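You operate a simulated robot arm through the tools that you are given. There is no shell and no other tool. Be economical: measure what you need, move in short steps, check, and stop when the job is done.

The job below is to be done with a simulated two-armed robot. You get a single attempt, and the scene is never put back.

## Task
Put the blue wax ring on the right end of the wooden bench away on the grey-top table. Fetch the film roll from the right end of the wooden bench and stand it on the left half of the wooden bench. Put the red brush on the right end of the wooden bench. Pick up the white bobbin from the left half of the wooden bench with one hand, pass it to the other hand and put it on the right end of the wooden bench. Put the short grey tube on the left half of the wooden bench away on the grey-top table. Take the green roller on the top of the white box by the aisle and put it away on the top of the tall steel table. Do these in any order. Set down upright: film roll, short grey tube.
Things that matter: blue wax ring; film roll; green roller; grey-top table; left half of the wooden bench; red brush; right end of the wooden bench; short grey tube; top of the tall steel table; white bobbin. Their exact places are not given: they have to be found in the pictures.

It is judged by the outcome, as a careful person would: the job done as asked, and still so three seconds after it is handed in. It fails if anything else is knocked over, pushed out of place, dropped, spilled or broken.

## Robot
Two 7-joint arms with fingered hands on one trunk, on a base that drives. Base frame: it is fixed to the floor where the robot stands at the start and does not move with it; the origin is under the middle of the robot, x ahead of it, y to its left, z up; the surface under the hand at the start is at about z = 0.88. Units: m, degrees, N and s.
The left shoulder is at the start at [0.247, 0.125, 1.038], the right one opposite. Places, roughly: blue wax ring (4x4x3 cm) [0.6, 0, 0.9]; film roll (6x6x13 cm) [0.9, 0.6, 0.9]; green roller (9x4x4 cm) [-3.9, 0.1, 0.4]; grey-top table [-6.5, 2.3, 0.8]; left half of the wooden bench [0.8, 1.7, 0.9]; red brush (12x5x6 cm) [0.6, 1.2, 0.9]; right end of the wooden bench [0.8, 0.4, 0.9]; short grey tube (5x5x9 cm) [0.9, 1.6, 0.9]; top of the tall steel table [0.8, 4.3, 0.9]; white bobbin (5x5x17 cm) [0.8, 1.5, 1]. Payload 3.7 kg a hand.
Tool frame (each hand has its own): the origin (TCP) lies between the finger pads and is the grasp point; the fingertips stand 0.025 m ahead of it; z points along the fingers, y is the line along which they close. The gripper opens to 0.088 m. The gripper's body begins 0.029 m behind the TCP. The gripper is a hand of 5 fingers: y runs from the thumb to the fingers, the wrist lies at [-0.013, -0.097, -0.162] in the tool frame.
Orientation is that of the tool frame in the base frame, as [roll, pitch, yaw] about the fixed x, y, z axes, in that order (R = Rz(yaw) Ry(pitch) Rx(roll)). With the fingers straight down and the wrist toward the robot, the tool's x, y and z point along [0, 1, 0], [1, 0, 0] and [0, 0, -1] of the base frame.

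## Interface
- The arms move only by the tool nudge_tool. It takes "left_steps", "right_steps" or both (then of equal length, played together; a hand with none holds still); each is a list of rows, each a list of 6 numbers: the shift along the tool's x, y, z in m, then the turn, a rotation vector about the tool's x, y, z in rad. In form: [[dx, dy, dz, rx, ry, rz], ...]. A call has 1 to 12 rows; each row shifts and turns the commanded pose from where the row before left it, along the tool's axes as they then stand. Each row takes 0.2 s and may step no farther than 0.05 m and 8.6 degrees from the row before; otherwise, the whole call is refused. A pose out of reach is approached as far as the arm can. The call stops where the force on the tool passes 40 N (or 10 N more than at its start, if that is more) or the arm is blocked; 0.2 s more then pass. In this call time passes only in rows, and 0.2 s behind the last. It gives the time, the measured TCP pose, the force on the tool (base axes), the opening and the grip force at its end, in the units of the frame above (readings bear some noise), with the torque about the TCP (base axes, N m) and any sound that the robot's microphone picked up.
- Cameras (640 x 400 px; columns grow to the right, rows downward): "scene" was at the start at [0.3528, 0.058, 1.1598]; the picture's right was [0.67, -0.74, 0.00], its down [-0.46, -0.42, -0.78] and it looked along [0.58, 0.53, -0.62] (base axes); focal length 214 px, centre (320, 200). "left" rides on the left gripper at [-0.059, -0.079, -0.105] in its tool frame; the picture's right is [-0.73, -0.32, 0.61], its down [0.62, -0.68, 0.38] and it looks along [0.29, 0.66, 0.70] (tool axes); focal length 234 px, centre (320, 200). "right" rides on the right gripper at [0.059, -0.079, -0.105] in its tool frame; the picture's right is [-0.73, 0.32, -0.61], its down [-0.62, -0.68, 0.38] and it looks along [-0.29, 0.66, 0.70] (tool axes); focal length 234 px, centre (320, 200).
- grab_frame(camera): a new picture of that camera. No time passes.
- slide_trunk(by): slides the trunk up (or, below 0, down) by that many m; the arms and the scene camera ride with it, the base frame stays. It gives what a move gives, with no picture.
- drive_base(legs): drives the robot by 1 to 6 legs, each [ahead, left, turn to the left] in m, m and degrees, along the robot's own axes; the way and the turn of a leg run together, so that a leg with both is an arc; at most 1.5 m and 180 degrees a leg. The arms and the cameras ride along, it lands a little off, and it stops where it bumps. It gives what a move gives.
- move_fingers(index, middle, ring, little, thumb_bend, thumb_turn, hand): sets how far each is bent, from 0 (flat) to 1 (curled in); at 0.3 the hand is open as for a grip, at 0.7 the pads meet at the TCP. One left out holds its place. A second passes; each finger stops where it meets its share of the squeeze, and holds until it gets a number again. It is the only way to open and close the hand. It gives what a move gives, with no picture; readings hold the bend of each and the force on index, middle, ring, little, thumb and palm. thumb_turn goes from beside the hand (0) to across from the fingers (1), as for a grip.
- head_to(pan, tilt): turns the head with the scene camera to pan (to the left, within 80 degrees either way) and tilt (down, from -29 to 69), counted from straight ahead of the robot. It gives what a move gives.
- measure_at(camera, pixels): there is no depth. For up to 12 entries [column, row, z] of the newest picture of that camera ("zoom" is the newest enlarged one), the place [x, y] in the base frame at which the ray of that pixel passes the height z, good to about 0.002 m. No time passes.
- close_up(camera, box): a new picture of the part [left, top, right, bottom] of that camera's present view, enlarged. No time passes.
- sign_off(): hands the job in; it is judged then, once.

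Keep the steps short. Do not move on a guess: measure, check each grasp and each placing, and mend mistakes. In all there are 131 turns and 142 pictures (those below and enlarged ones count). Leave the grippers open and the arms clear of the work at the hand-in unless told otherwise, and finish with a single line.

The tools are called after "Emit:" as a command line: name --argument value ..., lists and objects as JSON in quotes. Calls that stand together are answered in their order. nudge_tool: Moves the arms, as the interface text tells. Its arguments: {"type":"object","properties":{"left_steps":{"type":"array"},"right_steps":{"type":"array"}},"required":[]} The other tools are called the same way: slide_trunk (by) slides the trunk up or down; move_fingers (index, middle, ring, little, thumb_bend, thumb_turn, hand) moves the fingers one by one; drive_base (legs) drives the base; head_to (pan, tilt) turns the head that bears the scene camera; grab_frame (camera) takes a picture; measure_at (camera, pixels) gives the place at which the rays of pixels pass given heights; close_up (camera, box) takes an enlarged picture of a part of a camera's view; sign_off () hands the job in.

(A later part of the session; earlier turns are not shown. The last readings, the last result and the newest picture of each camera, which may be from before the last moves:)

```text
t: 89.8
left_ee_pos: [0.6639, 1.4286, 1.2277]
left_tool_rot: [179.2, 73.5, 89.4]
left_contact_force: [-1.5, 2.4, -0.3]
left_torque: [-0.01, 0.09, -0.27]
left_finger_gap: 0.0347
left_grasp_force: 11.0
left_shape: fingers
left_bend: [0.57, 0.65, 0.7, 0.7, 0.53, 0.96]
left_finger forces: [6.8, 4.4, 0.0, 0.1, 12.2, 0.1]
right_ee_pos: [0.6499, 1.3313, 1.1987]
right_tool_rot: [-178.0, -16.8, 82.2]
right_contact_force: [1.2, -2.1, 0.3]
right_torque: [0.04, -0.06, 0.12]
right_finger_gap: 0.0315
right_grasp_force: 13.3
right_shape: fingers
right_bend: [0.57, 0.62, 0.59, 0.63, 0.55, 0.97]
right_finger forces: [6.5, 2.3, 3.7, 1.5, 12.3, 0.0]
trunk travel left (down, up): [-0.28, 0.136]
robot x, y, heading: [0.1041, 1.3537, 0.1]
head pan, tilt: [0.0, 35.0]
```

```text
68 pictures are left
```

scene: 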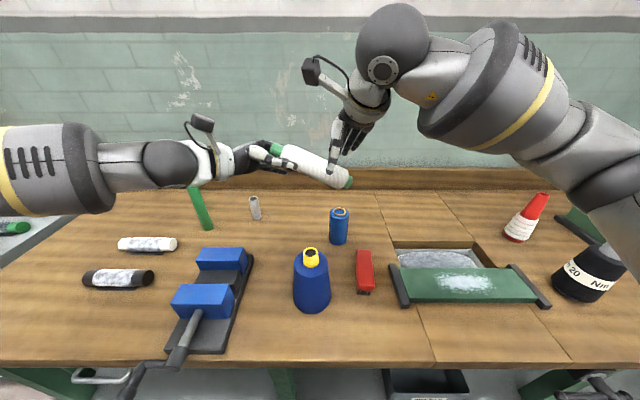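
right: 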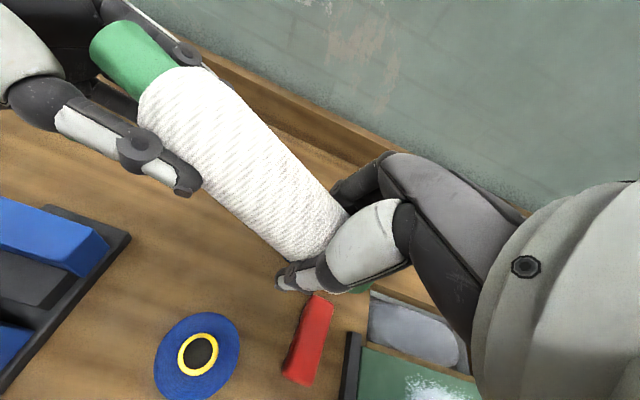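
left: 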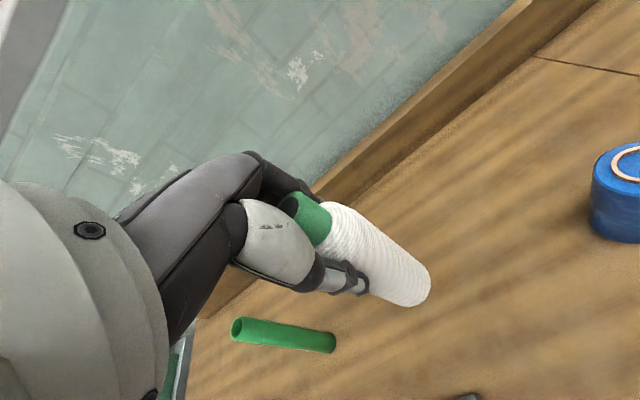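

Right holds with 13 N on all fingers. Open the left and withdraw it along its axis.

Emit:
move_fingers --hand "left" --index 0.25 --middle 0.25 --ring 0.25 --little 0.25 --thumb_bend 0.25

Emit:
nudge_tool --left_steps '[[0, 0, -0.03, 0, 0, 0], [0, 0, -0.04, 0, 0, 0], [0, 0, -0.04, 0, 0, 0]]'

Emit:
grab_frame --camera "scene"

```text
t: 90.8
left_ee_pos: [0.6642, 1.4273, 1.2269]
left_tool_rot: [178.9, 73.5, 89.1]
left_contact_force: [0.4, 0.0, 0.2]
left_torque: [0.01, 0.0, -0.01]
left_finger_gap: 0.094
left_grasp_force: 0.0
left_shape: fingers
left_bend: [0.25, 0.25, 0.25, 0.25, 0.25, 0.97]
left_finger forces: [0.1, 0.0, 0.0, 0.0, 0.1, 0.0]
right_ee_pos: [0.65, 1.333, 1.2003]
right_tool_rot: [-177.9, -16.8, 82.4]
right_contact_force: [-0.5, -0.2, -0.1]
right_torque: [-0.03, 0.0, 0.01]
right_finger_gap: 0.0313
right_grasp_force: 12.3
right_shape: fingers
right_bend: [0.57, 0.62, 0.6, 0.64, 0.56, 0.95]
right_finger forces: [6.6, 2.0, 3.0, 0.6, 12.2, 0.0]
trunk travel left (down, up): [-0.28, 0.136]
robot x, y, heading: [0.1044, 1.3602, 0.2]
head pan, tilt: [0.0, 35.0]
```

```text
t: 91.7
left_ee_pos: [0.6626, 1.5339, 1.2586]
left_tool_rot: [178.7, 73.6, 88.9]
left_contact_force: [0.0, 0.9, -0.1]
left_torque: [-0.02, 0.02, 0.02]
left_finger_gap: 0.094
left_grasp_force: 0.1
left_shape: fingers
left_bend: [0.25, 0.25, 0.25, 0.25, 0.25, 0.97]
left_finger forces: [0.0, 0.1, 0.0, 0.0, 0.0, 0.0]
right_ee_pos: [0.6483, 1.3325, 1.199]
right_tool_rot: [-178.0, -16.8, 82.3]
right_contact_force: [-1.0, -0.3, 0.3]
right_torque: [-0.04, 0.01, -0.01]
right_finger_gap: 0.0312
right_grasp_force: 12.1
right_shape: fingers
right_bend: [0.57, 0.62, 0.6, 0.64, 0.56, 0.95]
right_finger forces: [6.7, 1.9, 3.0, 0.5, 12.1, 0.0]
trunk travel left (down, up): [-0.28, 0.136]
robot x, y, heading: [0.1026, 1.3533, 0.3]
head pan, tilt: [0.0, 35.0]
```

```text
67 pictures are left
```

scene: 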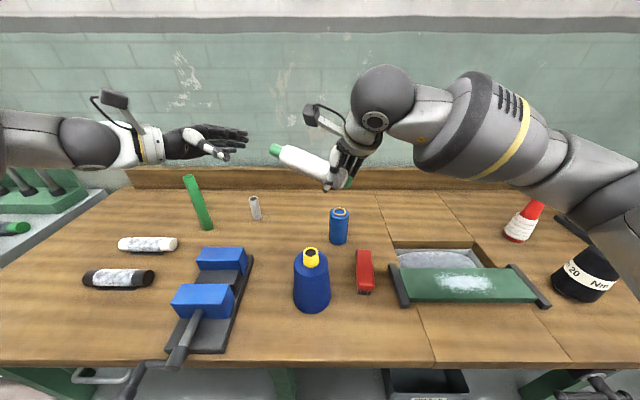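

The pass is done. Now I'll bring the left hand back to vertical and tuck it, level the bobbin in the right hand and pull it back to x≈0.52 before driving right.

Emit:
nudge_tool --left_steps '[[0, 0, 0, 0, 0.143, 0], [0, 0, 0, 0, 0.143, 0], [0, 0, 0, 0, 0.143, 0], [0, 0, 0, 0, 0.143, 0], [0, 0, 0, 0, 0.143, 0], [0, 0, 0, 0, 0.143, 0], [0, 0, 0, 0, 0.143, 0], [0, 0, 0, 0, 0.143, 0], [0, 0, 0, 0, 0.143, 0], [0.0167, -0.047, 0, 0, 0, 0], [0.0167, -0.047, 0, 0, 0, 0], [0.0167, -0.047, 0, 0, 0, 0]]' --right_steps '[[0, 0, 0, 0, -0.107, 0], [0, 0, 0, 0, -0.107, 0], [0, 0, 0, 0, -0.107, 0], [0, -0.04, 0, 0, 0, 0], [0, -0.04, 0, 0, 0, 0], [0, -0.04, 0, 0, 0, 0], [0, 0, 0, 0, 0, 0], [0, 0, 0, 0, 0, 0], [0, 0, 0, 0, 0, 0], [0, 0, 0, 0, 0, 0], [0, 0, 0, 0, 0, 0], [0, 0, 0, 0, 0, 0]]'

Emit:
drive_base --legs '[[-0.02, -0.5, 0], [0, -0.52, 0]]'

Emit:
grab_frame --camera "scene"

Emit:
grab_frame --camera "right"

```text
t: 94.2
left_ee_pos: [0.5045, 1.7929, 1.1904]
left_tool_rot: [179.5, -0.2, 90.0]
left_contact_force: [-0.7, 0.4, -0.6]
left_torque: [0.03, -0.01, -0.01]
left_finger_gap: 0.0943
left_grasp_force: 0.1
left_shape: fingers
left_bend: [0.25, 0.25, 0.25, 0.25, 0.25, 0.97]
left_finger forces: [0.0, 0.0, 0.1, 0.0, 0.0, 0.1]
left hand out of reach, approached as far as the arm can: row 5, 6, 7, 8, 9
right_ee_pos: [0.5301, 1.3472, 1.203]
right_tool_rot: [-178.2, 1.6, 82.9]
right_contact_force: [-1.0, 0.3, 0.0]
right_torque: [-0.06, -0.02, 0.0]
right_finger_gap: 0.0312
right_grasp_force: 11.1
right_shape: fingers
right_bend: [0.57, 0.62, 0.6, 0.64, 0.56, 0.95]
right_finger forces: [6.7, 1.9, 2.8, 0.4, 12.1, 0.1]
trunk travel left (down, up): [-0.28, 0.136]
robot x, y, heading: [0.1065, 1.3571, 0.3]
head pan, tilt: [0.0, 35.0]
```

```text
t: 104.0
left_ee_pos: [0.4884, 0.7527, 1.1889]
left_tool_rot: [179.7, -0.4, 90.4]
left_contact_force: [0.2, -0.2, 0.3]
left_torque: [-0.03, 0.03, 0.03]
left_finger_gap: 0.094
left_grasp_force: 0.0
left_shape: fingers
left_bend: [0.25, 0.25, 0.25, 0.25, 0.25, 0.97]
left_finger forces: [0.1, 0.0, 0.0, 0.0, 0.1, 0.0]
right_ee_pos: [0.5173, 0.3067, 1.202]
right_tool_rot: [-178.1, 1.6, 83.3]
right_contact_force: [0.3, 0.4, 0.1]
right_torque: [-0.03, 0.02, 0.03]
right_finger_gap: 0.0312
right_grasp_force: 11.8
right_shape: fingers
right_bend: [0.57, 0.62, 0.6, 0.64, 0.56, 0.95]
right_finger forces: [6.7, 2.0, 2.8, 0.3, 12.0, 0.0]
trunk travel left (down, up): [-0.28, 0.136]
robot x, y, heading: [0.0895, 0.3142, 0.6]
head pan, tilt: [0.0, 35.0]
```

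```text
66 pictures are left
```

scene: 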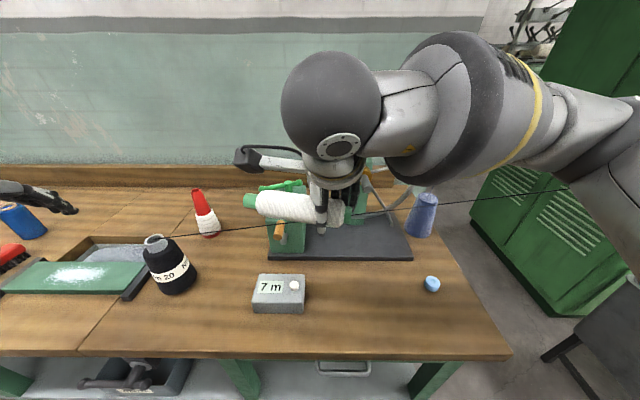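

```text
65 pictures are left
```

right: 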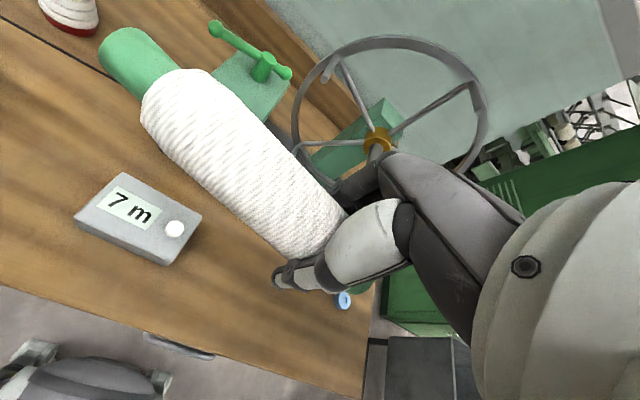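

Right hand at (0.517,0.307). Move 13.5 cm to the right and lower to z≈0.96.

Emit:
nudge_tool --right_steps '[[-0.045, 0.0067, 0, 0, 0, 0], [-0.045, 0.0067, 0, 0, 0, 0], [-0.045, 0.0067, 0, 0, 0, 0], [0, 0, 0.048, 0, 0, 0], [0, 0, 0.048, 0, 0, 0], [0, 0, 0.048, 0, 0, 0], [0, 0, 0.048, 0, 0, 0], [0, 0, 0.048, 0, 0, 0]]'

Emit:
head_to --pan -10 --tilt 50

Emit:
grab_frame --camera "scene"

Emit:
grab_frame --camera "right"

```text
t: 105.8
left_ee_pos: [0.4888, 0.7522, 1.1887]
left_tool_rot: [179.7, -0.2, 90.5]
left_contact_force: [0.5, 0.2, 0.2]
left_torque: [0.0, 0.01, -0.01]
left_finger_gap: 0.0938
left_grasp_force: 0.1
left_shape: fingers
left_bend: [0.25, 0.25, 0.25, 0.25, 0.25, 0.97]
left_finger forces: [0.1, 0.0, 0.1, 0.0, 0.0, 0.1]
right_ee_pos: [0.5155, 0.1657, 0.9604]
right_tool_rot: [-178.1, 1.6, 83.3]
right_contact_force: [-0.2, 0.6, 0.2]
right_torque: [-0.01, 0.0, 0.01]
right_finger_gap: 0.0303
right_grasp_force: 10.2
right_shape: fingers
right_bend: [0.57, 0.63, 0.62, 0.65, 0.57, 0.96]
right_finger forces: [7.5, 1.1, 1.6, 0.1, 10.4, 0.1]
trunk travel left (down, up): [-0.28, 0.136]
robot x, y, heading: [0.0893, 0.3189, 0.4]
head pan, tilt: [0.0, 35.0]
```

```text
t: 106.6
left_ee_pos: [0.4892, 0.7527, 1.1886]
left_tool_rot: [179.7, -0.3, 90.3]
left_contact_force: [-0.5, 0.0, 0.3]
left_torque: [-0.03, 0.01, -0.01]
left_finger_gap: 0.0945
left_grasp_force: 0.1
left_shape: fingers
left_bend: [0.25, 0.25, 0.25, 0.25, 0.25, 0.97]
left_finger forces: [0.0, 0.0, 0.1, 0.0, 0.0, 0.1]
right_ee_pos: [0.5149, 0.1668, 0.9619]
right_tool_rot: [-178.1, 1.6, 83.2]
right_contact_force: [-0.7, 0.6, -0.3]
right_torque: [-0.01, -0.01, 0.01]
right_finger_gap: 0.0303
right_grasp_force: 10.5
right_shape: fingers
right_bend: [0.57, 0.63, 0.62, 0.65, 0.57, 0.96]
right_finger forces: [7.4, 1.1, 1.6, 0.1, 10.3, 0.0]
trunk travel left (down, up): [-0.28, 0.136]
robot x, y, heading: [0.0879, 0.3133, 0.5]
head pan, tilt: [-10.0, 50.0]
```

```text
64 pictures are left
```

scene: 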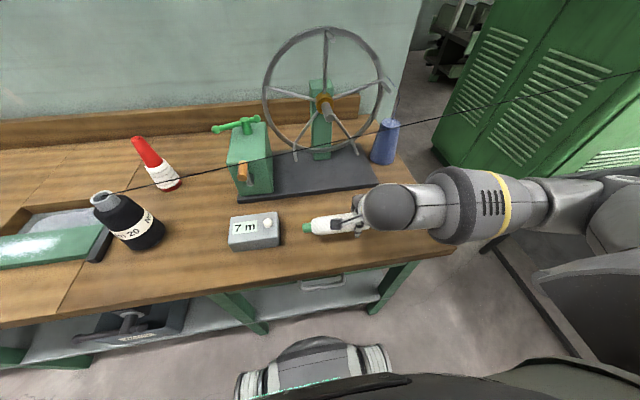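

```text
63 pictures are left
```

right: 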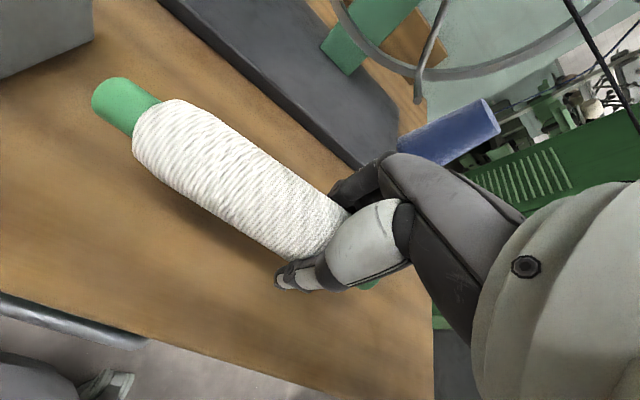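

Descend carefully until contact.

Emit:
nudge_tool --right_steps '[[0, 0, 0.02, 0, 0, 0], [0, 0, 0.015, 0, 0, 0], [0, 0, 0.006, 0, 0, 0]]'

Emit:
close_up --camera "scene" --box '[270, 180, 430, 280]'

```text
t: 107.4
left_ee_pos: [0.4887, 0.7516, 1.1899]
left_tool_rot: [179.7, -0.4, 90.4]
left_contact_force: [-0.7, 0.5, 0.3]
left_torque: [0.0, 0.01, 0.01]
left_finger_gap: 0.0943
left_grasp_force: 0.0
left_shape: fingers
left_bend: [0.25, 0.25, 0.25, 0.25, 0.25, 0.97]
left_finger forces: [0.1, 0.0, 0.0, 0.0, 0.1, 0.0]
right_ee_pos: [0.5112, 0.1642, 0.9228]
right_tool_rot: [-178.2, 1.7, 83.3]
right_contact_force: [-0.4, -0.7, -0.7]
right_torque: [-0.04, 0.0, -0.01]
right_finger_gap: 0.0304
right_grasp_force: 10.5
right_shape: fingers
right_bend: [0.57, 0.63, 0.62, 0.65, 0.57, 0.96]
right_finger forces: [7.4, 1.2, 1.7, 0.1, 10.3, 0.1]
trunk travel left (down, up): [-0.28, 0.136]
robot x, y, heading: [0.0876, 0.315, 0.8]
head pan, tilt: [-10.0, 50.0]
```

```text
4.00 times, centred on (350, 230) of scene
```

zoom: 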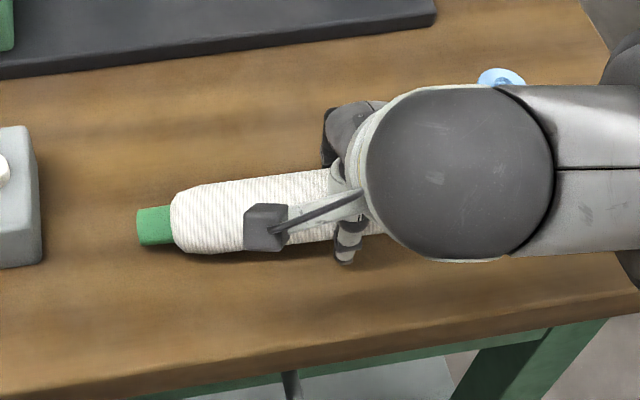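

Emit:
nudge_tool --right_steps '[[0, 0, 0.006, 0, 0, 0], [0, 0, 0.004, 0, 0, 0]]'

Emit:
nudge_tool --right_steps '[[0, 0, 0.004, 0, 0, 0]]'

Emit:
nudge_tool --right_steps '[[0, 0, 0.003, 0, 0, 0]]'

Emit:
grab_frame --camera "right"

```text
t: 108.0
left_ee_pos: [0.4887, 0.7531, 1.1898]
left_tool_rot: [179.8, -0.4, 90.4]
left_contact_force: [0.3, -0.6, 0.3]
left_torque: [0.0, -0.02, -0.01]
left_finger_gap: 0.0942
left_grasp_force: 0.0
left_shape: fingers
left_bend: [0.25, 0.25, 0.25, 0.25, 0.25, 0.97]
left_finger forces: [0.0, 0.0, 0.1, 0.0, 0.0, 0.0]
right_ee_pos: [0.5116, 0.1635, 0.912]
right_tool_rot: [-178.2, 1.5, 83.2]
right_contact_force: [-1.2, -0.8, 0.4]
right_torque: [0.02, -0.01, 0.03]
right_finger_gap: 0.0304
right_grasp_force: 11.2
right_shape: fingers
right_bend: [0.57, 0.63, 0.62, 0.65, 0.57, 0.96]
right_finger forces: [7.2, 1.3, 2.7, 0.4, 10.7, 0.1]
trunk travel left (down, up): [-0.28, 0.136]
robot x, y, heading: [0.0906, 0.3168, 0.2]
head pan, tilt: [-10.0, 50.0]
```

```text
t: 108.4
left_ee_pos: [0.4884, 0.7519, 1.189]
left_tool_rot: [179.6, -0.2, 90.4]
left_contact_force: [-0.4, 0.0, -0.1]
left_torque: [0.0, 0.01, -0.03]
left_finger_gap: 0.0943
left_grasp_force: 0.0
left_shape: fingers
left_bend: [0.25, 0.25, 0.25, 0.25, 0.25, 0.97]
left_finger forces: [0.1, 0.1, 0.0, 0.0, 0.1, 0.0]
right_ee_pos: [0.5108, 0.1628, 0.9101]
right_tool_rot: [-178.1, 1.6, 83.3]
right_contact_force: [-0.7, 0.1, 0.5]
right_torque: [0.11, -0.02, 0.06]
right_finger_gap: 0.0304
right_grasp_force: 11.9
right_shape: fingers
right_bend: [0.57, 0.63, 0.62, 0.65, 0.57, 0.96]
right_finger forces: [7.0, 1.4, 3.3, 0.6, 11.4, 0.0]
trunk travel left (down, up): [-0.28, 0.136]
robot x, y, heading: [0.0894, 0.3142, 0.6]
head pan, tilt: [-10.0, 50.0]
```

```text
t: 108.8
left_ee_pos: [0.4886, 0.7526, 1.1889]
left_tool_rot: [179.7, -0.1, 90.3]
left_contact_force: [-0.1, 0.1, 0.6]
left_torque: [0.05, -0.05, 0.0]
left_finger_gap: 0.0942
left_grasp_force: 0.1
left_shape: fingers
left_bend: [0.25, 0.25, 0.25, 0.25, 0.25, 0.97]
left_finger forces: [0.0, 0.0, 0.1, 0.0, 0.0, 0.1]
right_ee_pos: [0.5122, 0.1634, 0.9096]
right_tool_rot: [-178.4, 1.6, 83.3]
right_contact_force: [0.2, -1.7, 11.3]
right_torque: [0.18, -0.25, 0.02]
right_finger_gap: 0.0299
right_grasp_force: 17.5
right_shape: fingers
right_bend: [0.57, 0.63, 0.62, 0.65, 0.57, 0.97]
right_finger forces: [17.6, 1.4, 3.7, 0.7, 12.2, 0.0]
trunk travel left (down, up): [-0.28, 0.136]
robot x, y, heading: [0.0865, 0.3139, 0.4]
head pan, tilt: [-10.0, 50.0]
```

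```text
61 pictures are left
```

right: 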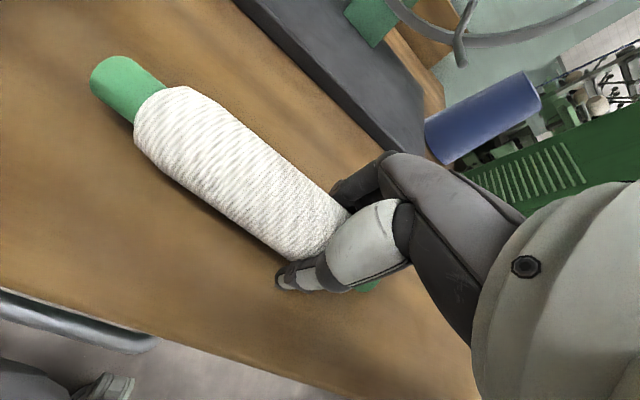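

Contact felt (index tip on the wood). Open gently in two stages.

Emit:
move_fingers --hand "right" --index 0.5 --middle 0.5 --ring 0.5 --little 0.5 --thumb_bend 0.5

Emit:
move_fingers --hand "right" --index 0.3 --middle 0.3 --ring 0.3 --little 0.3 --thumb_bend 0.3

Emit:
grab_frame --camera "right"

```text
t: 109.8
left_ee_pos: [0.4868, 0.7538, 1.19]
left_tool_rot: [179.5, -0.3, 90.5]
left_contact_force: [0.1, 0.2, -0.6]
left_torque: [0.02, 0.01, -0.01]
left_finger_gap: 0.0939
left_grasp_force: 0.0
left_shape: fingers
left_bend: [0.25, 0.25, 0.25, 0.25, 0.25, 0.97]
left_finger forces: [0.0, 0.0, 0.0, 0.0, 0.1, 0.1]
right_ee_pos: [0.5104, 0.1647, 0.9086]
right_tool_rot: [-178.2, 1.6, 83.3]
right_contact_force: [-6.2, 0.2, 24.4]
right_torque: [0.09, -0.42, -0.02]
right_finger_gap: 0.0356
right_grasp_force: 14.0
right_shape: fingers
right_bend: [0.56, 0.53, 0.5, 0.5, 0.49, 0.97]
right_finger forces: [22.1, 4.1, 0.0, 0.0, 1.5, 0.1]
trunk travel left (down, up): [-0.28, 0.136]
robot x, y, heading: [0.088, 0.3125, 0.5]
head pan, tilt: [-10.0, 50.0]
```

```text
t: 110.8
left_ee_pos: [0.4858, 0.7528, 1.1894]
left_tool_rot: [179.6, -0.2, 90.4]
left_contact_force: [0.1, 0.4, 0.4]
left_torque: [0.02, 0.0, -0.01]
left_finger_gap: 0.0941
left_grasp_force: 0.1
left_shape: fingers
left_bend: [0.25, 0.25, 0.25, 0.25, 0.25, 0.97]
left_finger forces: [0.0, 0.0, 0.0, 0.1, 0.1, 0.0]
right_ee_pos: [0.5088, 0.1641, 0.9066]
right_tool_rot: [-178.0, 1.5, 83.3]
right_contact_force: [-4.8, 3.1, 13.8]
right_torque: [0.11, -0.32, 0.07]
right_finger_gap: 0.0599
right_grasp_force: 7.9
right_shape: fingers
right_bend: [0.74, 0.3, 0.3, 0.3, 0.3, 0.97]
right_finger forces: [11.0, 3.4, 0.0, 0.0, 0.5, 0.0]
trunk travel left (down, up): [-0.28, 0.136]
robot x, y, heading: [0.0921, 0.313, 0.9]
head pan, tilt: [-10.0, 50.0]
```

```text
60 pictures are left
```

right: 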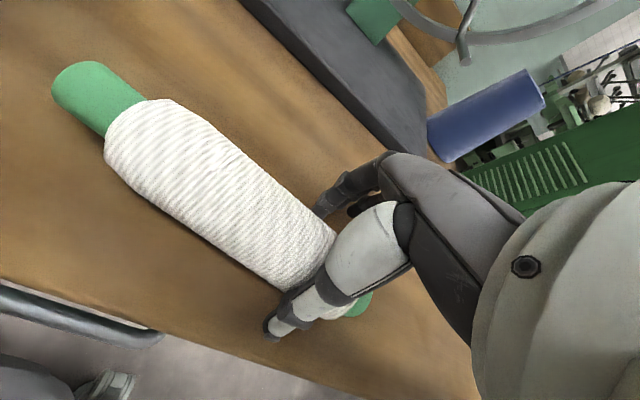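

The index finger is jammed inward against the wood. Raise in tiny steps to free it.

Emit:
nudge_tool --right_steps '[[0, 0, -0.003, 0, 0, 0], [0, 0, -0.003, 0, 0, 0]]'

Emit:
grab_frame --camera "right"

```text
t: 111.4
left_ee_pos: [0.4889, 0.7524, 1.1898]
left_tool_rot: [179.7, -0.3, 90.3]
left_contact_force: [-0.3, 0.8, -0.1]
left_torque: [0.02, 0.02, 0.01]
left_finger_gap: 0.094
left_grasp_force: 0.1
left_shape: fingers
left_bend: [0.25, 0.25, 0.25, 0.25, 0.25, 0.97]
left_finger forces: [0.1, 0.0, 0.0, 0.0, 0.0, 0.1]
right_ee_pos: [0.5109, 0.1643, 0.912]
right_tool_rot: [-178.1, 1.7, 83.2]
right_contact_force: [0.3, 0.6, -0.2]
right_torque: [0.0, 0.03, 0.03]
right_finger_gap: 0.0848
right_grasp_force: 0.0
right_shape: fingers
right_bend: [0.3, 0.3, 0.3, 0.3, 0.3, 0.97]
right_finger forces: [0.0, 0.1, 0.0, 0.0, 0.1, 0.0]
trunk travel left (down, up): [-0.28, 0.136]
robot x, y, heading: [0.0909, 0.3153, 0.7]
head pan, tilt: [-10.0, 50.0]
```

```text
59 pictures are left
```

right: 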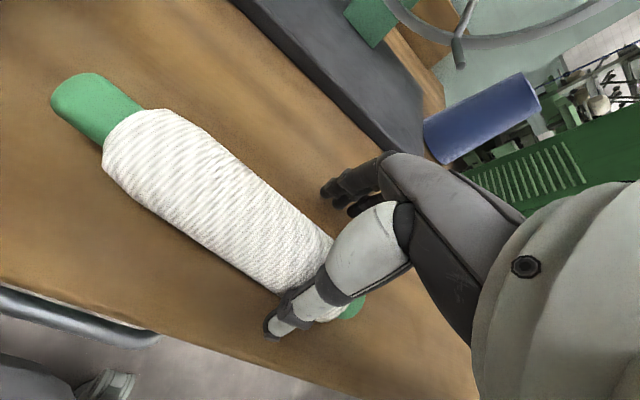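

Freed. Bobbin rests near the thumb; shift the hand 1 cm toward the robot, then up.

Emit:
nudge_tool --right_steps '[[0, -0.006, -0.002, 0, 0, 0], [0, -0.006, -0.004, 0, 0, 0], [0, 0, -0.02, 0, 0, 0], [0, 0, -0.04, 0, 0, 0], [0, 0, -0.05, 0, 0, 0], [0, 0, -0.05, 0, 0, 0], [0, 0, -0.05, 0, 0, 0], [0, 0, -0.05, 0, 0, 0]]'

Emit:
grab_frame --camera "scene"

Emit:
grab_frame --camera "right"

```text
t: 113.2
left_ee_pos: [0.489, 0.7528, 1.1889]
left_tool_rot: [179.5, -0.2, 90.4]
left_contact_force: [0.4, 0.2, -0.6]
left_torque: [-0.01, -0.04, -0.03]
left_finger_gap: 0.0942
left_grasp_force: 0.1
left_shape: fingers
left_bend: [0.25, 0.25, 0.25, 0.25, 0.25, 0.97]
left_finger forces: [0.0, 0.0, 0.1, 0.0, 0.0, 0.0]
right_ee_pos: [0.5165, 0.1723, 1.1762]
right_tool_rot: [-178.0, 1.5, 83.4]
right_contact_force: [-0.1, -0.1, 0.0]
right_torque: [0.0, -0.01, -0.01]
right_finger_gap: 0.0851
right_grasp_force: 0.0
right_shape: fingers
right_bend: [0.3, 0.3, 0.3, 0.3, 0.3, 0.97]
right_finger forces: [0.0, 0.0, 0.1, 0.1, 0.0, 0.0]
right hand out of reach, approached as far as the arm can: row 5, 6
trunk travel left (down, up): [-0.28, 0.136]
robot x, y, heading: [0.0942, 0.316, 0.4]
head pan, tilt: [-10.0, 50.0]
```

```text
58 pictures are left
```

scene: 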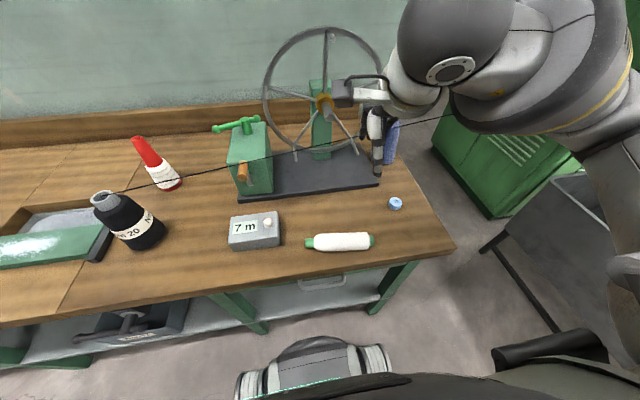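

```text
57 pictures are left
```

right: 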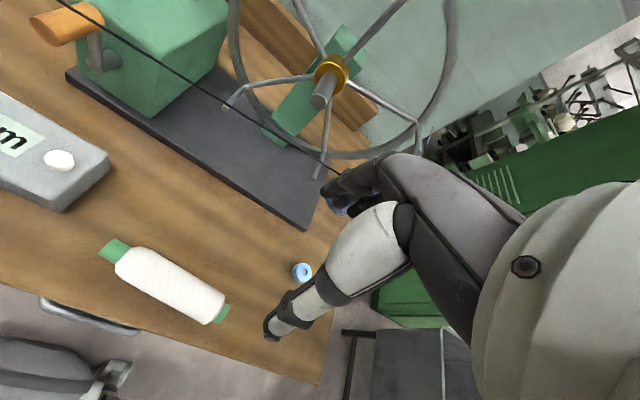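

Bobbin lies calmly near (0.48,0.2). I'll check it and then drive back left for the brush (right hand) and tube (left hand), turning the right hand's yaw toward 180° meanwhile.

Emit:
measure_at --camera "scene" --pixels '[[308, 243, 0.9], [374, 241, 0.9], [395, 203, 0.9], [320, 289, 0.88]]'

Emit:
nudge_tool --right_steps '[[0, -0.03, -0.03, 0, 0, 0], [0, -0.03, -0.03, 0, 0, 0], [0, 0, 0, 0, 0, -0.14], [0, 0, 0, 0, 0, -0.14], [0, 0, 0, 0, 0, -0.14], [0, 0, 0, 0, 0, -0.14], [0, 0, 0, 0, 0, -0.14], [0, 0, 0, 0, 0, -0.14], [0, 0, 0, 0, 0, -0.14], [0, 0, 0, 0, 0, -0.14]]'

Emit:
drive_base --legs '[[0, 0.5, 0], [0, 0.5, 0]]'

Emit:
grab_frame --camera "scene"

Emit:
grab_frame --camera "right"

```text
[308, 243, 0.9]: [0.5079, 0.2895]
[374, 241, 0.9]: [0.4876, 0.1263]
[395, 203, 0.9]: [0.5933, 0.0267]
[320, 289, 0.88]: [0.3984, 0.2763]
```

```text
t: 115.4
left_ee_pos: [0.4888, 0.754, 1.1902]
left_tool_rot: [179.7, -0.2, 90.4]
left_contact_force: [-0.1, 0.0, 0.3]
left_torque: [0.01, 0.02, -0.02]
left_finger_gap: 0.0943
left_grasp_force: 0.2
left_shape: fingers
left_bend: [0.25, 0.25, 0.25, 0.25, 0.25, 0.97]
left_finger forces: [0.0, 0.0, 0.0, 0.0, 0.0, 0.1]
right_ee_pos: [0.4659, 0.1832, 1.2413]
right_tool_rot: [-177.9, -1.1, 147.4]
right_contact_force: [0.7, 0.1, 0.3]
right_torque: [0.0, 0.0, -0.01]
right_finger_gap: 0.0852
right_grasp_force: 0.1
right_shape: fingers
right_bend: [0.3, 0.3, 0.3, 0.3, 0.3, 0.97]
right_finger forces: [0.1, 0.0, 0.0, 0.0, 0.0, 0.0]
right hand out of reach, approached as far as the arm can: row 2
trunk travel left (down, up): [-0.28, 0.136]
robot x, y, heading: [0.0921, 0.3174, 0.6]
head pan, tilt: [-10.0, 50.0]
```

```text
t: 124.7
left_ee_pos: [0.4799, 1.7432, 1.189]
left_tool_rot: [179.7, -0.2, 90.5]
left_contact_force: [0.5, 0.0, -0.2]
left_torque: [0.05, 0.01, -0.02]
left_finger_gap: 0.0945
left_grasp_force: 0.0
left_shape: fingers
left_bend: [0.25, 0.25, 0.25, 0.25, 0.25, 0.97]
left_finger forces: [0.0, 0.0, 0.0, 0.0, 0.2, 0.0]
right_ee_pos: [0.4557, 1.1737, 1.242]
right_tool_rot: [-177.8, -1.1, 147.3]
right_contact_force: [0.7, 1.0, -0.2]
right_torque: [0.02, 0.02, 0.02]
right_finger_gap: 0.0851
right_grasp_force: 0.1
right_shape: fingers
right_bend: [0.3, 0.3, 0.3, 0.3, 0.3, 0.97]
right_finger forces: [0.0, 0.1, 0.0, 0.0, 0.0, 0.1]
trunk travel left (down, up): [-0.28, 0.136]
robot x, y, heading: [0.0808, 1.307, 0.5]
head pan, tilt: [-10.0, 50.0]
```

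```text
56 pictures are left
```

scene: 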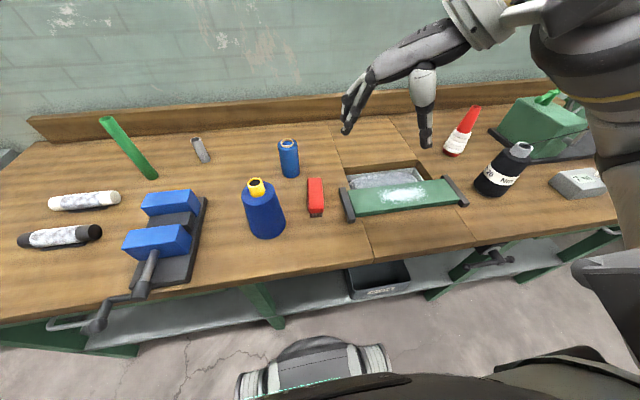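

```text
55 pictures are left
```

right: 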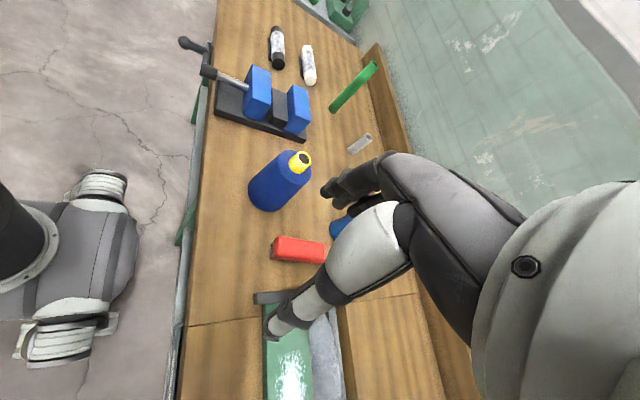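

Emit:
close_up --camera "scene" --box '[230, 150, 390, 250]'

Emit:
measure_at --camera "scene" --pixels '[[309, 210, 0.93], [323, 210, 0.93], [309, 180, 0.94], [322, 179, 0.94], [316, 195, 0.94], [257, 186, 1.07], [346, 205, 0.92]]'

Emit:
measure_at --camera "right" --pixels '[[275, 248, 0.94], [322, 256, 0.94], [300, 238, 0.94], [300, 262, 0.94]]'

```text
4.00 times, centred on (310, 200) of scene
```

zoom: 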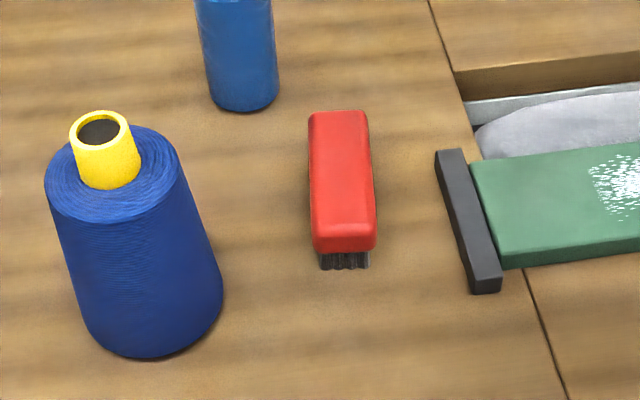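

```text
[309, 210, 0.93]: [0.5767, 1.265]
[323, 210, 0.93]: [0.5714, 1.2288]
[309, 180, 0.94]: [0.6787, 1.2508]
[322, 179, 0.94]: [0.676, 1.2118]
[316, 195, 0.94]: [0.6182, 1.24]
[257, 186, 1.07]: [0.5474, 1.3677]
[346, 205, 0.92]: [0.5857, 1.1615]
```

```text
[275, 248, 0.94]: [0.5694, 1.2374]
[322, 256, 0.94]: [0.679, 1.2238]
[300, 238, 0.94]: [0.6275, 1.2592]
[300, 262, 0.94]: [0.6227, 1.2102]
```

Brush centre (0.625,1.235), axis about -8° from x, top z 0.94. Turn the right hand to yaw 172° and go above it.

Emit:
nudge_tool --right_steps '[[0, 0, 0, 0, 0, -0.143], [0, 0, 0, 0, 0, -0.143], [0, 0, 0, 0, 0, -0.143], [-0.04, 0.021, 0, 0, 0, 0], [-0.04, 0.021, 0, 0, 0, 0], [-0.04, 0.021, 0, 0, 0, 0], [-0.039, 0.021, 0, 0, 0, 0], [0, 0, 0.045, 0, 0, 0], [0, 0, 0.045, 0, 0, 0], [0, 0, 0.045, 0, 0, 0], [0, 0, 0.045, 0, 0, 0]]'

Emit:
grab_frame --camera "right"

Emit:
grab_frame --camera "scene"

```text
t: 127.1
left_ee_pos: [0.4806, 1.742, 1.1892]
left_tool_rot: [179.7, -0.2, 90.4]
left_contact_force: [-0.2, 0.4, 0.0]
left_torque: [-0.04, 0.01, 0.01]
left_finger_gap: 0.094
left_grasp_force: 0.0
left_shape: fingers
left_bend: [0.25, 0.25, 0.25, 0.25, 0.25, 0.97]
left_finger forces: [0.1, 0.1, 0.1, 0.0, 0.1, 0.1]
right_ee_pos: [0.4211, 1.1902, 1.2016]
right_tool_rot: [-178.2, -1.9, 171.8]
right_contact_force: [0.5, -0.1, -0.1]
right_torque: [0.0, 0.03, 0.0]
right_finger_gap: 0.0847
right_grasp_force: 0.0
right_shape: fingers
right_bend: [0.3, 0.3, 0.3, 0.3, 0.3, 0.98]
right_finger forces: [0.1, 0.0, 0.0, 0.0, 0.0, 0.0]
right hand out of reach, approached as far as the arm can: row 3, 4, 5, 6, 7, 8, 9, 10, 11
trunk travel left (down, up): [-0.28, 0.136]
robot x, y, heading: [0.0776, 1.3049, 0.4]
head pan, tilt: [-10.0, 50.0]
```

```text
53 pictures are left
```

right: 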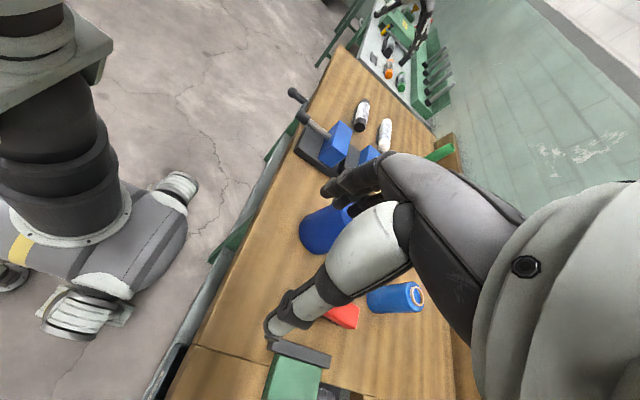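

```text
52 pictures are left
```

scene: 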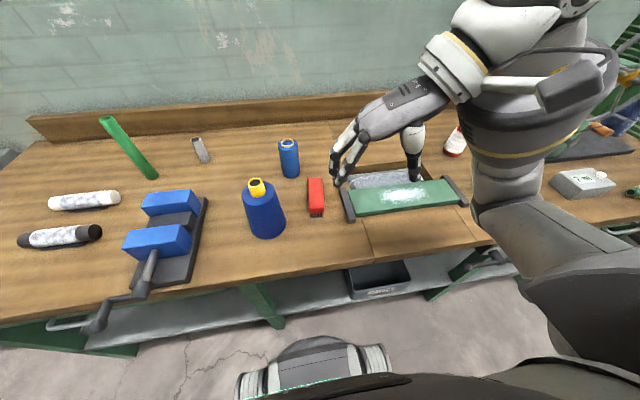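

Yaw limit met close to the body. Try moving out first at smaller yaw, then turning when extended.

Emit:
nudge_tool --right_steps '[[0, 0, -0.02, 0, 0, 0.14], [0, 0, 0, 0, 0, 0.14], [0, 0, 0, 0, 0, 0.14], [-0.024, 0.036, 0, 0, 0, 0], [-0.024, 0.036, 0, 0, 0, 0], [-0.024, 0.036, 0, 0, 0, 0], [-0.024, 0.036, 0, 0, 0, 0], [-0.015, 0.022, 0, 0, 0, 0], [0, 0, 0, 0, 0, -0.14], [0, 0, 0, 0, 0, -0.14], [0, 0, 0, 0, 0, -0.14]]'

```text
t: 129.5
left_ee_pos: [0.4799, 1.7434, 1.1889]
left_tool_rot: [179.7, -0.4, 90.4]
left_contact_force: [0.3, 0.7, -0.1]
left_torque: [0.0, -0.02, -0.01]
left_finger_gap: 0.0941
left_grasp_force: 0.1
left_shape: fingers
left_bend: [0.25, 0.25, 0.25, 0.25, 0.25, 0.97]
left_finger forces: [0.0, 0.0, 0.1, 0.0, 0.1, 0.1]
right_ee_pos: [0.604, 1.2736, 1.2125]
right_tool_rot: [-177.8, -1.1, 147.9]
right_contact_force: [-1.1, 0.2, 1.2]
right_torque: [0.02, 0.02, 0.0]
right_finger_gap: 0.0851
right_grasp_force: 0.0
right_shape: fingers
right_bend: [0.3, 0.3, 0.3, 0.3, 0.3, 0.98]
right_finger forces: [0.0, 0.0, 0.1, 0.0, 0.0, 0.0]
right hand out of reach, approached as far as the arm can: row 9, 10, 11
trunk travel left (down, up): [-0.28, 0.136]
robot x, y, heading: [0.08, 1.3053, 0.4]
head pan, tilt: [-10.0, 50.0]
```

Limit is about 148° at heading 0, so I'll back off 6 cm and turn the base 25° left, which gives the needed yaw; then lower the trunk a little.

Emit:
drive_base --legs '[[-0.06, 0, 0], [0, 0, 24.5]]'

Emit:
slide_trunk --by -0.07

Emit:
head_to --pan -35 --tilt 45

Emit:
grab_frame --camera "scene"

```text
t: 131.7
left_ee_pos: [0.1972, 1.87, 1.1889]
left_tool_rot: [179.7, -0.1, 115.1]
left_contact_force: [0.1, -0.1, 0.4]
left_torque: [0.04, -0.01, -0.01]
left_finger_gap: 0.0942
left_grasp_force: 0.1
left_shape: fingers
left_bend: [0.25, 0.25, 0.25, 0.25, 0.25, 0.97]
left_finger forces: [0.0, 0.0, 0.0, 0.1, 0.0, 0.0]
right_ee_pos: [0.508, 1.4958, 1.2138]
right_tool_rot: [-177.8, -1.1, 172.6]
right_contact_force: [-0.6, 1.1, 0.1]
right_torque: [0.01, 0.02, 0.02]
right_finger_gap: 0.085
right_grasp_force: 0.0
right_shape: fingers
right_bend: [0.3, 0.3, 0.3, 0.3, 0.3, 0.98]
right_finger forces: [0.0, 0.0, 0.0, 0.0, 0.0, 0.0]
trunk travel left (down, up): [-0.28, 0.136]
robot x, y, heading: [0.0208, 1.3064, 25.3]
head pan, tilt: [-10.0, 50.0]
```

```text
t: 132.8
left_ee_pos: [0.1965, 1.8689, 1.1205]
left_tool_rot: [179.5, -0.2, 115.2]
left_contact_force: [-0.1, -0.1, -0.6]
left_torque: [0.02, -0.03, -0.01]
left_finger_gap: 0.0943
left_grasp_force: 0.0
left_shape: fingers
left_bend: [0.25, 0.25, 0.25, 0.25, 0.25, 0.97]
left_finger forces: [0.0, 0.0, 0.1, 0.0, 0.0, 0.0]
right_ee_pos: [0.5064, 1.4952, 1.1452]
right_tool_rot: [-177.8, -0.8, 172.7]
right_contact_force: [-0.5, -0.5, -0.3]
right_torque: [-0.02, -0.01, 0.01]
right_finger_gap: 0.0848
right_grasp_force: 0.2
right_shape: fingers
right_bend: [0.3, 0.3, 0.3, 0.3, 0.3, 0.98]
right_finger forces: [0.0, 0.0, 0.0, 0.0, 0.1, 0.0]
trunk travel left (down, up): [-0.21, 0.206]
robot x, y, heading: [0.0206, 1.3038, 25.3]
head pan, tilt: [-10.0, 50.0]
```

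```text
t: 133.7
left_ee_pos: [0.1988, 1.869, 1.1205]
left_tool_rot: [179.7, -0.3, 115.2]
left_contact_force: [0.1, -0.1, 0.3]
left_torque: [-0.01, 0.03, 0.02]
left_finger_gap: 0.094
left_grasp_force: 0.0
left_shape: fingers
left_bend: [0.25, 0.25, 0.25, 0.25, 0.25, 0.97]
left_finger forces: [0.1, 0.1, 0.0, 0.1, 0.0, 0.1]
right_ee_pos: [0.5081, 1.4959, 1.1428]
right_tool_rot: [-177.9, -1.0, 172.8]
right_contact_force: [-0.2, -0.3, -0.3]
right_torque: [0.04, -0.02, -0.01]
right_finger_gap: 0.0851
right_grasp_force: 0.0
right_shape: fingers
right_bend: [0.3, 0.3, 0.3, 0.3, 0.3, 0.98]
right_finger forces: [0.0, 0.0, 0.1, 0.1, 0.0, 0.0]
trunk travel left (down, up): [-0.21, 0.206]
robot x, y, heading: [0.0193, 1.3059, 25.3]
head pan, tilt: [-35.0, 45.0]
```

```text
51 pictures are left
```

scene: 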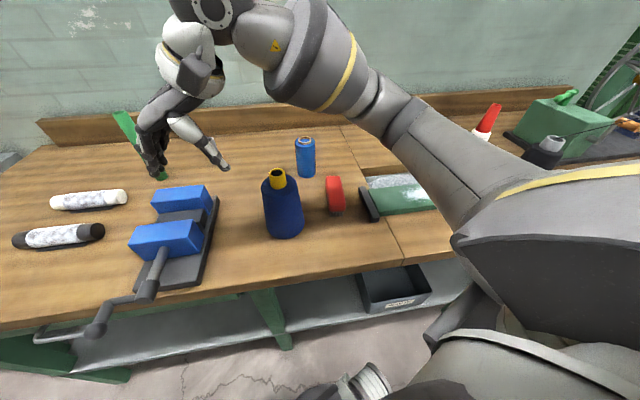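

Raise 4 cm, carry over past the blue cone to above the brush, lower to ~1.06.

Emit:
nudge_tool --right_steps '[[0, 0, -0.04, 0, 0, 0], [-0.0248, -0.0407, 0, 0, 0, 0], [-0.0248, -0.0407, 0, 0, 0, 0], [-0.0248, -0.0407, 0, 0, 0, 0], [-0.0248, -0.0407, 0, 0, 0, 0], [-0.0248, -0.0407, 0, 0, 0, 0], [-0.0248, -0.0407, 0, 0, 0, 0], [0, 0, 0.04, 0, 0, 0], [0, 0, 0.04, 0, 0, 0], [0, 0, 0.04, 0, 0, 0]]'

Emit:
grab_frame --camera "right"

Emit:
grab_frame --camera "scene"

```text
t: 135.9
left_ee_pos: [0.1984, 1.8694, 1.1184]
left_tool_rot: [179.6, -0.2, 115.1]
left_contact_force: [0.6, -0.1, -0.2]
left_torque: [-0.01, 0.0, 0.0]
left_finger_gap: 0.0944
left_grasp_force: 0.0
left_shape: fingers
left_bend: [0.25, 0.25, 0.25, 0.25, 0.25, 0.97]
left_finger forces: [0.1, 0.0, 0.0, 0.0, 0.0, 0.0]
right_ee_pos: [0.5471, 1.3592, 1.1947]
right_tool_rot: [-177.6, -1.5, 172.3]
right_contact_force: [0.2, 0.4, 0.9]
right_torque: [-0.02, 0.03, 0.02]
right_finger_gap: 0.085
right_grasp_force: 0.0
right_shape: fingers
right_bend: [0.3, 0.3, 0.3, 0.3, 0.3, 0.98]
right_finger forces: [0.0, 0.0, 0.1, 0.0, 0.0, 0.0]
right hand out of reach, approached as far as the arm can: row 4, 5, 6, 7, 8, 9, 10
trunk travel left (down, up): [-0.21, 0.206]
robot x, y, heading: [0.0192, 1.3048, 25.6]
head pan, tilt: [-35.0, 45.0]
```

```text
50 pictures are left
```

right: 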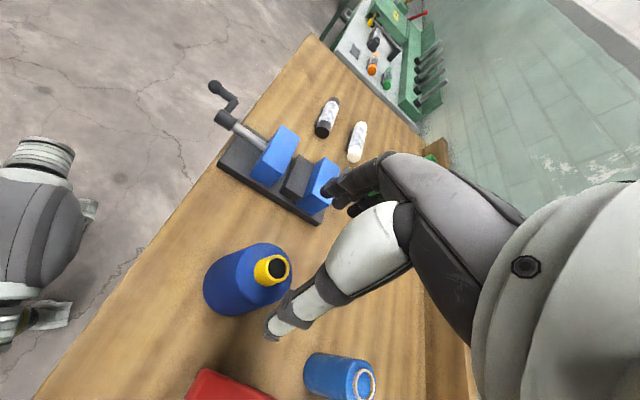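

```text
49 pictures are left
```

scene: 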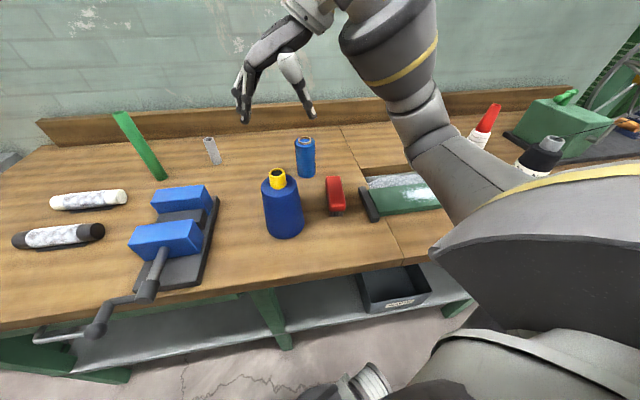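

Yaw limit worsens as the hand goes right of centre, so stand the robot further right: drive to about y≈1.015 and heading 20°.

Emit:
drive_base --legs '[[-0.125, -0.262, 0], [0, 0, -5.5]]'

Emit:
move_fingers --hand "right" --index 0.2 --middle 0.2 --ring 0.2 --little 0.2 --thumb_bend 0.2

Emit:
slide_trunk --by -0.03

```text
t: 139.3
left_ee_pos: [0.2514, 1.5591, 1.119]
left_tool_rot: [179.7, -0.2, 109.7]
left_contact_force: [-0.9, -0.2, 0.6]
left_torque: [-0.02, -0.01, 0.01]
left_finger_gap: 0.0942
left_grasp_force: 0.1
left_shape: fingers
left_bend: [0.25, 0.25, 0.25, 0.25, 0.25, 0.97]
left_finger forces: [0.1, 0.1, 0.0, 0.0, 0.1, 0.0]
right_ee_pos: [0.5503, 1.0189, 1.1944]
right_tool_rot: [-177.8, -1.5, 166.8]
right_contact_force: [-0.2, -0.1, 0.0]
right_torque: [0.02, 0.0, -0.04]
right_finger_gap: 0.0848
right_grasp_force: 0.0
right_shape: fingers
right_bend: [0.3, 0.3, 0.3, 0.3, 0.3, 0.98]
right_finger forces: [0.0, 0.1, 0.0, 0.0, 0.0, 0.0]
trunk travel left (down, up): [-0.21, 0.206]
robot x, y, heading: [0.0195, 1.0161, 19.6]
head pan, tilt: [-35.0, 45.0]
```

```text
t: 140.3
left_ee_pos: [0.252, 1.5596, 1.1198]
left_tool_rot: [179.8, -0.2, 109.7]
left_contact_force: [0.2, 0.2, 0.5]
left_torque: [0.0, -0.02, 0.01]
left_finger_gap: 0.0941
left_grasp_force: 0.1
left_shape: fingers
left_bend: [0.25, 0.25, 0.25, 0.25, 0.25, 0.97]
left_finger forces: [0.0, 0.0, 0.1, 0.0, 0.0, 0.0]
right_ee_pos: [0.5504, 1.0193, 1.1948]
right_tool_rot: [-177.7, -1.5, 166.8]
right_contact_force: [0.3, 0.5, 0.0]
right_torque: [0.01, -0.02, 0.02]
right_finger_gap: 0.1032
right_grasp_force: 0.0
right_shape: fingers
right_bend: [0.2, 0.2, 0.2, 0.2, 0.2, 0.98]
right_finger forces: [0.0, 0.1, 0.0, 0.0, 0.0, 0.0]
trunk travel left (down, up): [-0.21, 0.206]
robot x, y, heading: [0.0188, 1.0153, 19.8]
head pan, tilt: [-35.0, 45.0]
```

```text
t: 141.1
left_ee_pos: [0.2496, 1.5598, 1.0904]
left_tool_rot: [179.6, -0.2, 109.7]
left_contact_force: [0.2, 0.2, -0.8]
left_torque: [0.02, -0.01, -0.01]
left_finger_gap: 0.0943
left_grasp_force: 0.0
left_shape: fingers
left_bend: [0.25, 0.25, 0.25, 0.25, 0.25, 0.97]
left_finger forces: [0.1, 0.0, 0.1, 0.0, 0.0, 0.0]
right_ee_pos: [0.5485, 1.0189, 1.1663]
right_tool_rot: [-178.0, -1.3, 166.8]
right_contact_force: [-1.0, 0.4, -0.1]
right_torque: [0.02, -0.02, -0.05]
right_finger_gap: 0.1036
right_grasp_force: 0.1
right_shape: fingers
right_bend: [0.2, 0.2, 0.2, 0.2, 0.2, 0.98]
right_finger forces: [0.0, 0.1, 0.1, 0.0, 0.0, 0.0]
trunk travel left (down, up): [-0.18, 0.236]
robot x, y, heading: [0.0202, 1.0142, 19.9]
head pan, tilt: [-35.0, 45.0]
```

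Now reach out to above the brush.

Emit:
nudge_tool --right_steps '[[-0.005, 0.0456, 0, 0, 0, 0], [-0.005, 0.0456, 0, 0, 0, 0], [-0.005, 0.0456, 0, 0, 0, 0], [-0.005, 0.0456, 0, 0, 0, 0], [-0.005, 0.0456, 0, 0, 0, 0], [0, 0, 0.05, 0, 0, 0], [0, 0, 0.05, 0, 0, 0]]'

Emit:
grab_frame --camera "right"

Emit:
head_to --pan -5 --tilt 40

Emit:
grab_frame --camera "scene"

```text
t: 142.7
left_ee_pos: [0.2522, 1.5609, 1.0887]
left_tool_rot: [179.7, -0.2, 109.7]
left_contact_force: [-0.4, -1.1, -0.5]
left_torque: [0.01, 0.0, 0.02]
left_finger_gap: 0.0942
left_grasp_force: 0.0
left_shape: fingers
left_bend: [0.25, 0.25, 0.25, 0.25, 0.25, 0.97]
left_finger forces: [0.0, 0.0, 0.0, 0.1, 0.0, 0.1]
right_ee_pos: [0.6235, 1.2307, 1.0534]
right_tool_rot: [-177.8, -1.4, 166.9]
right_contact_force: [-0.1, 0.2, 0.0]
right_torque: [-0.01, 0.0, -0.01]
right_finger_gap: 0.1035
right_grasp_force: 0.1
right_shape: fingers
right_bend: [0.2, 0.2, 0.2, 0.2, 0.2, 0.98]
right_finger forces: [0.0, 0.0, 0.1, 0.0, 0.0, 0.1]
trunk travel left (down, up): [-0.18, 0.236]
robot x, y, heading: [0.0181, 1.0122, 19.7]
head pan, tilt: [-35.0, 45.0]
```

```text
48 pictures are left
```

right: 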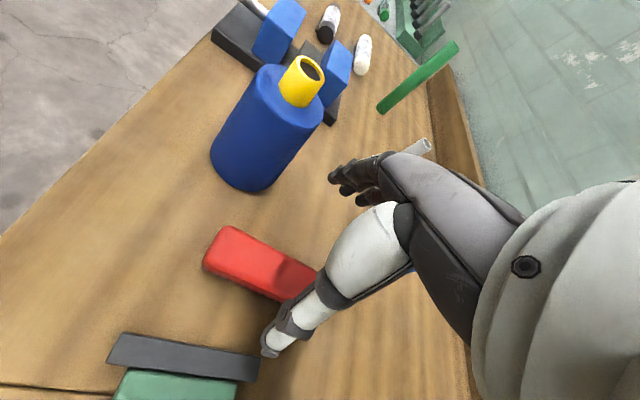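

```text
t: 143.6
left_ee_pos: [0.2505, 1.5595, 1.0886]
left_tool_rot: [179.7, -0.2, 109.6]
left_contact_force: [0.6, 0.2, 0.7]
left_torque: [0.02, 0.0, 0.01]
left_finger_gap: 0.0943
left_grasp_force: 0.1
left_shape: fingers
left_bend: [0.25, 0.25, 0.25, 0.25, 0.25, 0.97]
left_finger forces: [0.0, 0.1, 0.1, 0.0, 0.0, 0.0]
right_ee_pos: [0.6239, 1.2304, 1.0549]
right_tool_rot: [-177.8, -1.3, 166.9]
right_contact_force: [-0.5, 0.3, 0.7]
right_torque: [0.0, 0.0, -0.02]
right_finger_gap: 0.1036
right_grasp_force: 0.1
right_shape: fingers
right_bend: [0.2, 0.2, 0.2, 0.2, 0.2, 0.98]
right_finger forces: [0.1, 0.0, 0.0, 0.0, 0.0, 0.0]
trunk travel left (down, up): [-0.18, 0.236]
robot x, y, heading: [0.0178, 1.0121, 19.7]
head pan, tilt: [-5.0, 40.0]
```

```text
47 pictures are left
```

scene: 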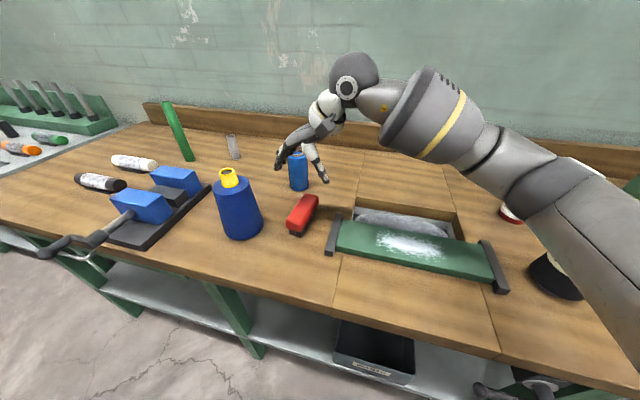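

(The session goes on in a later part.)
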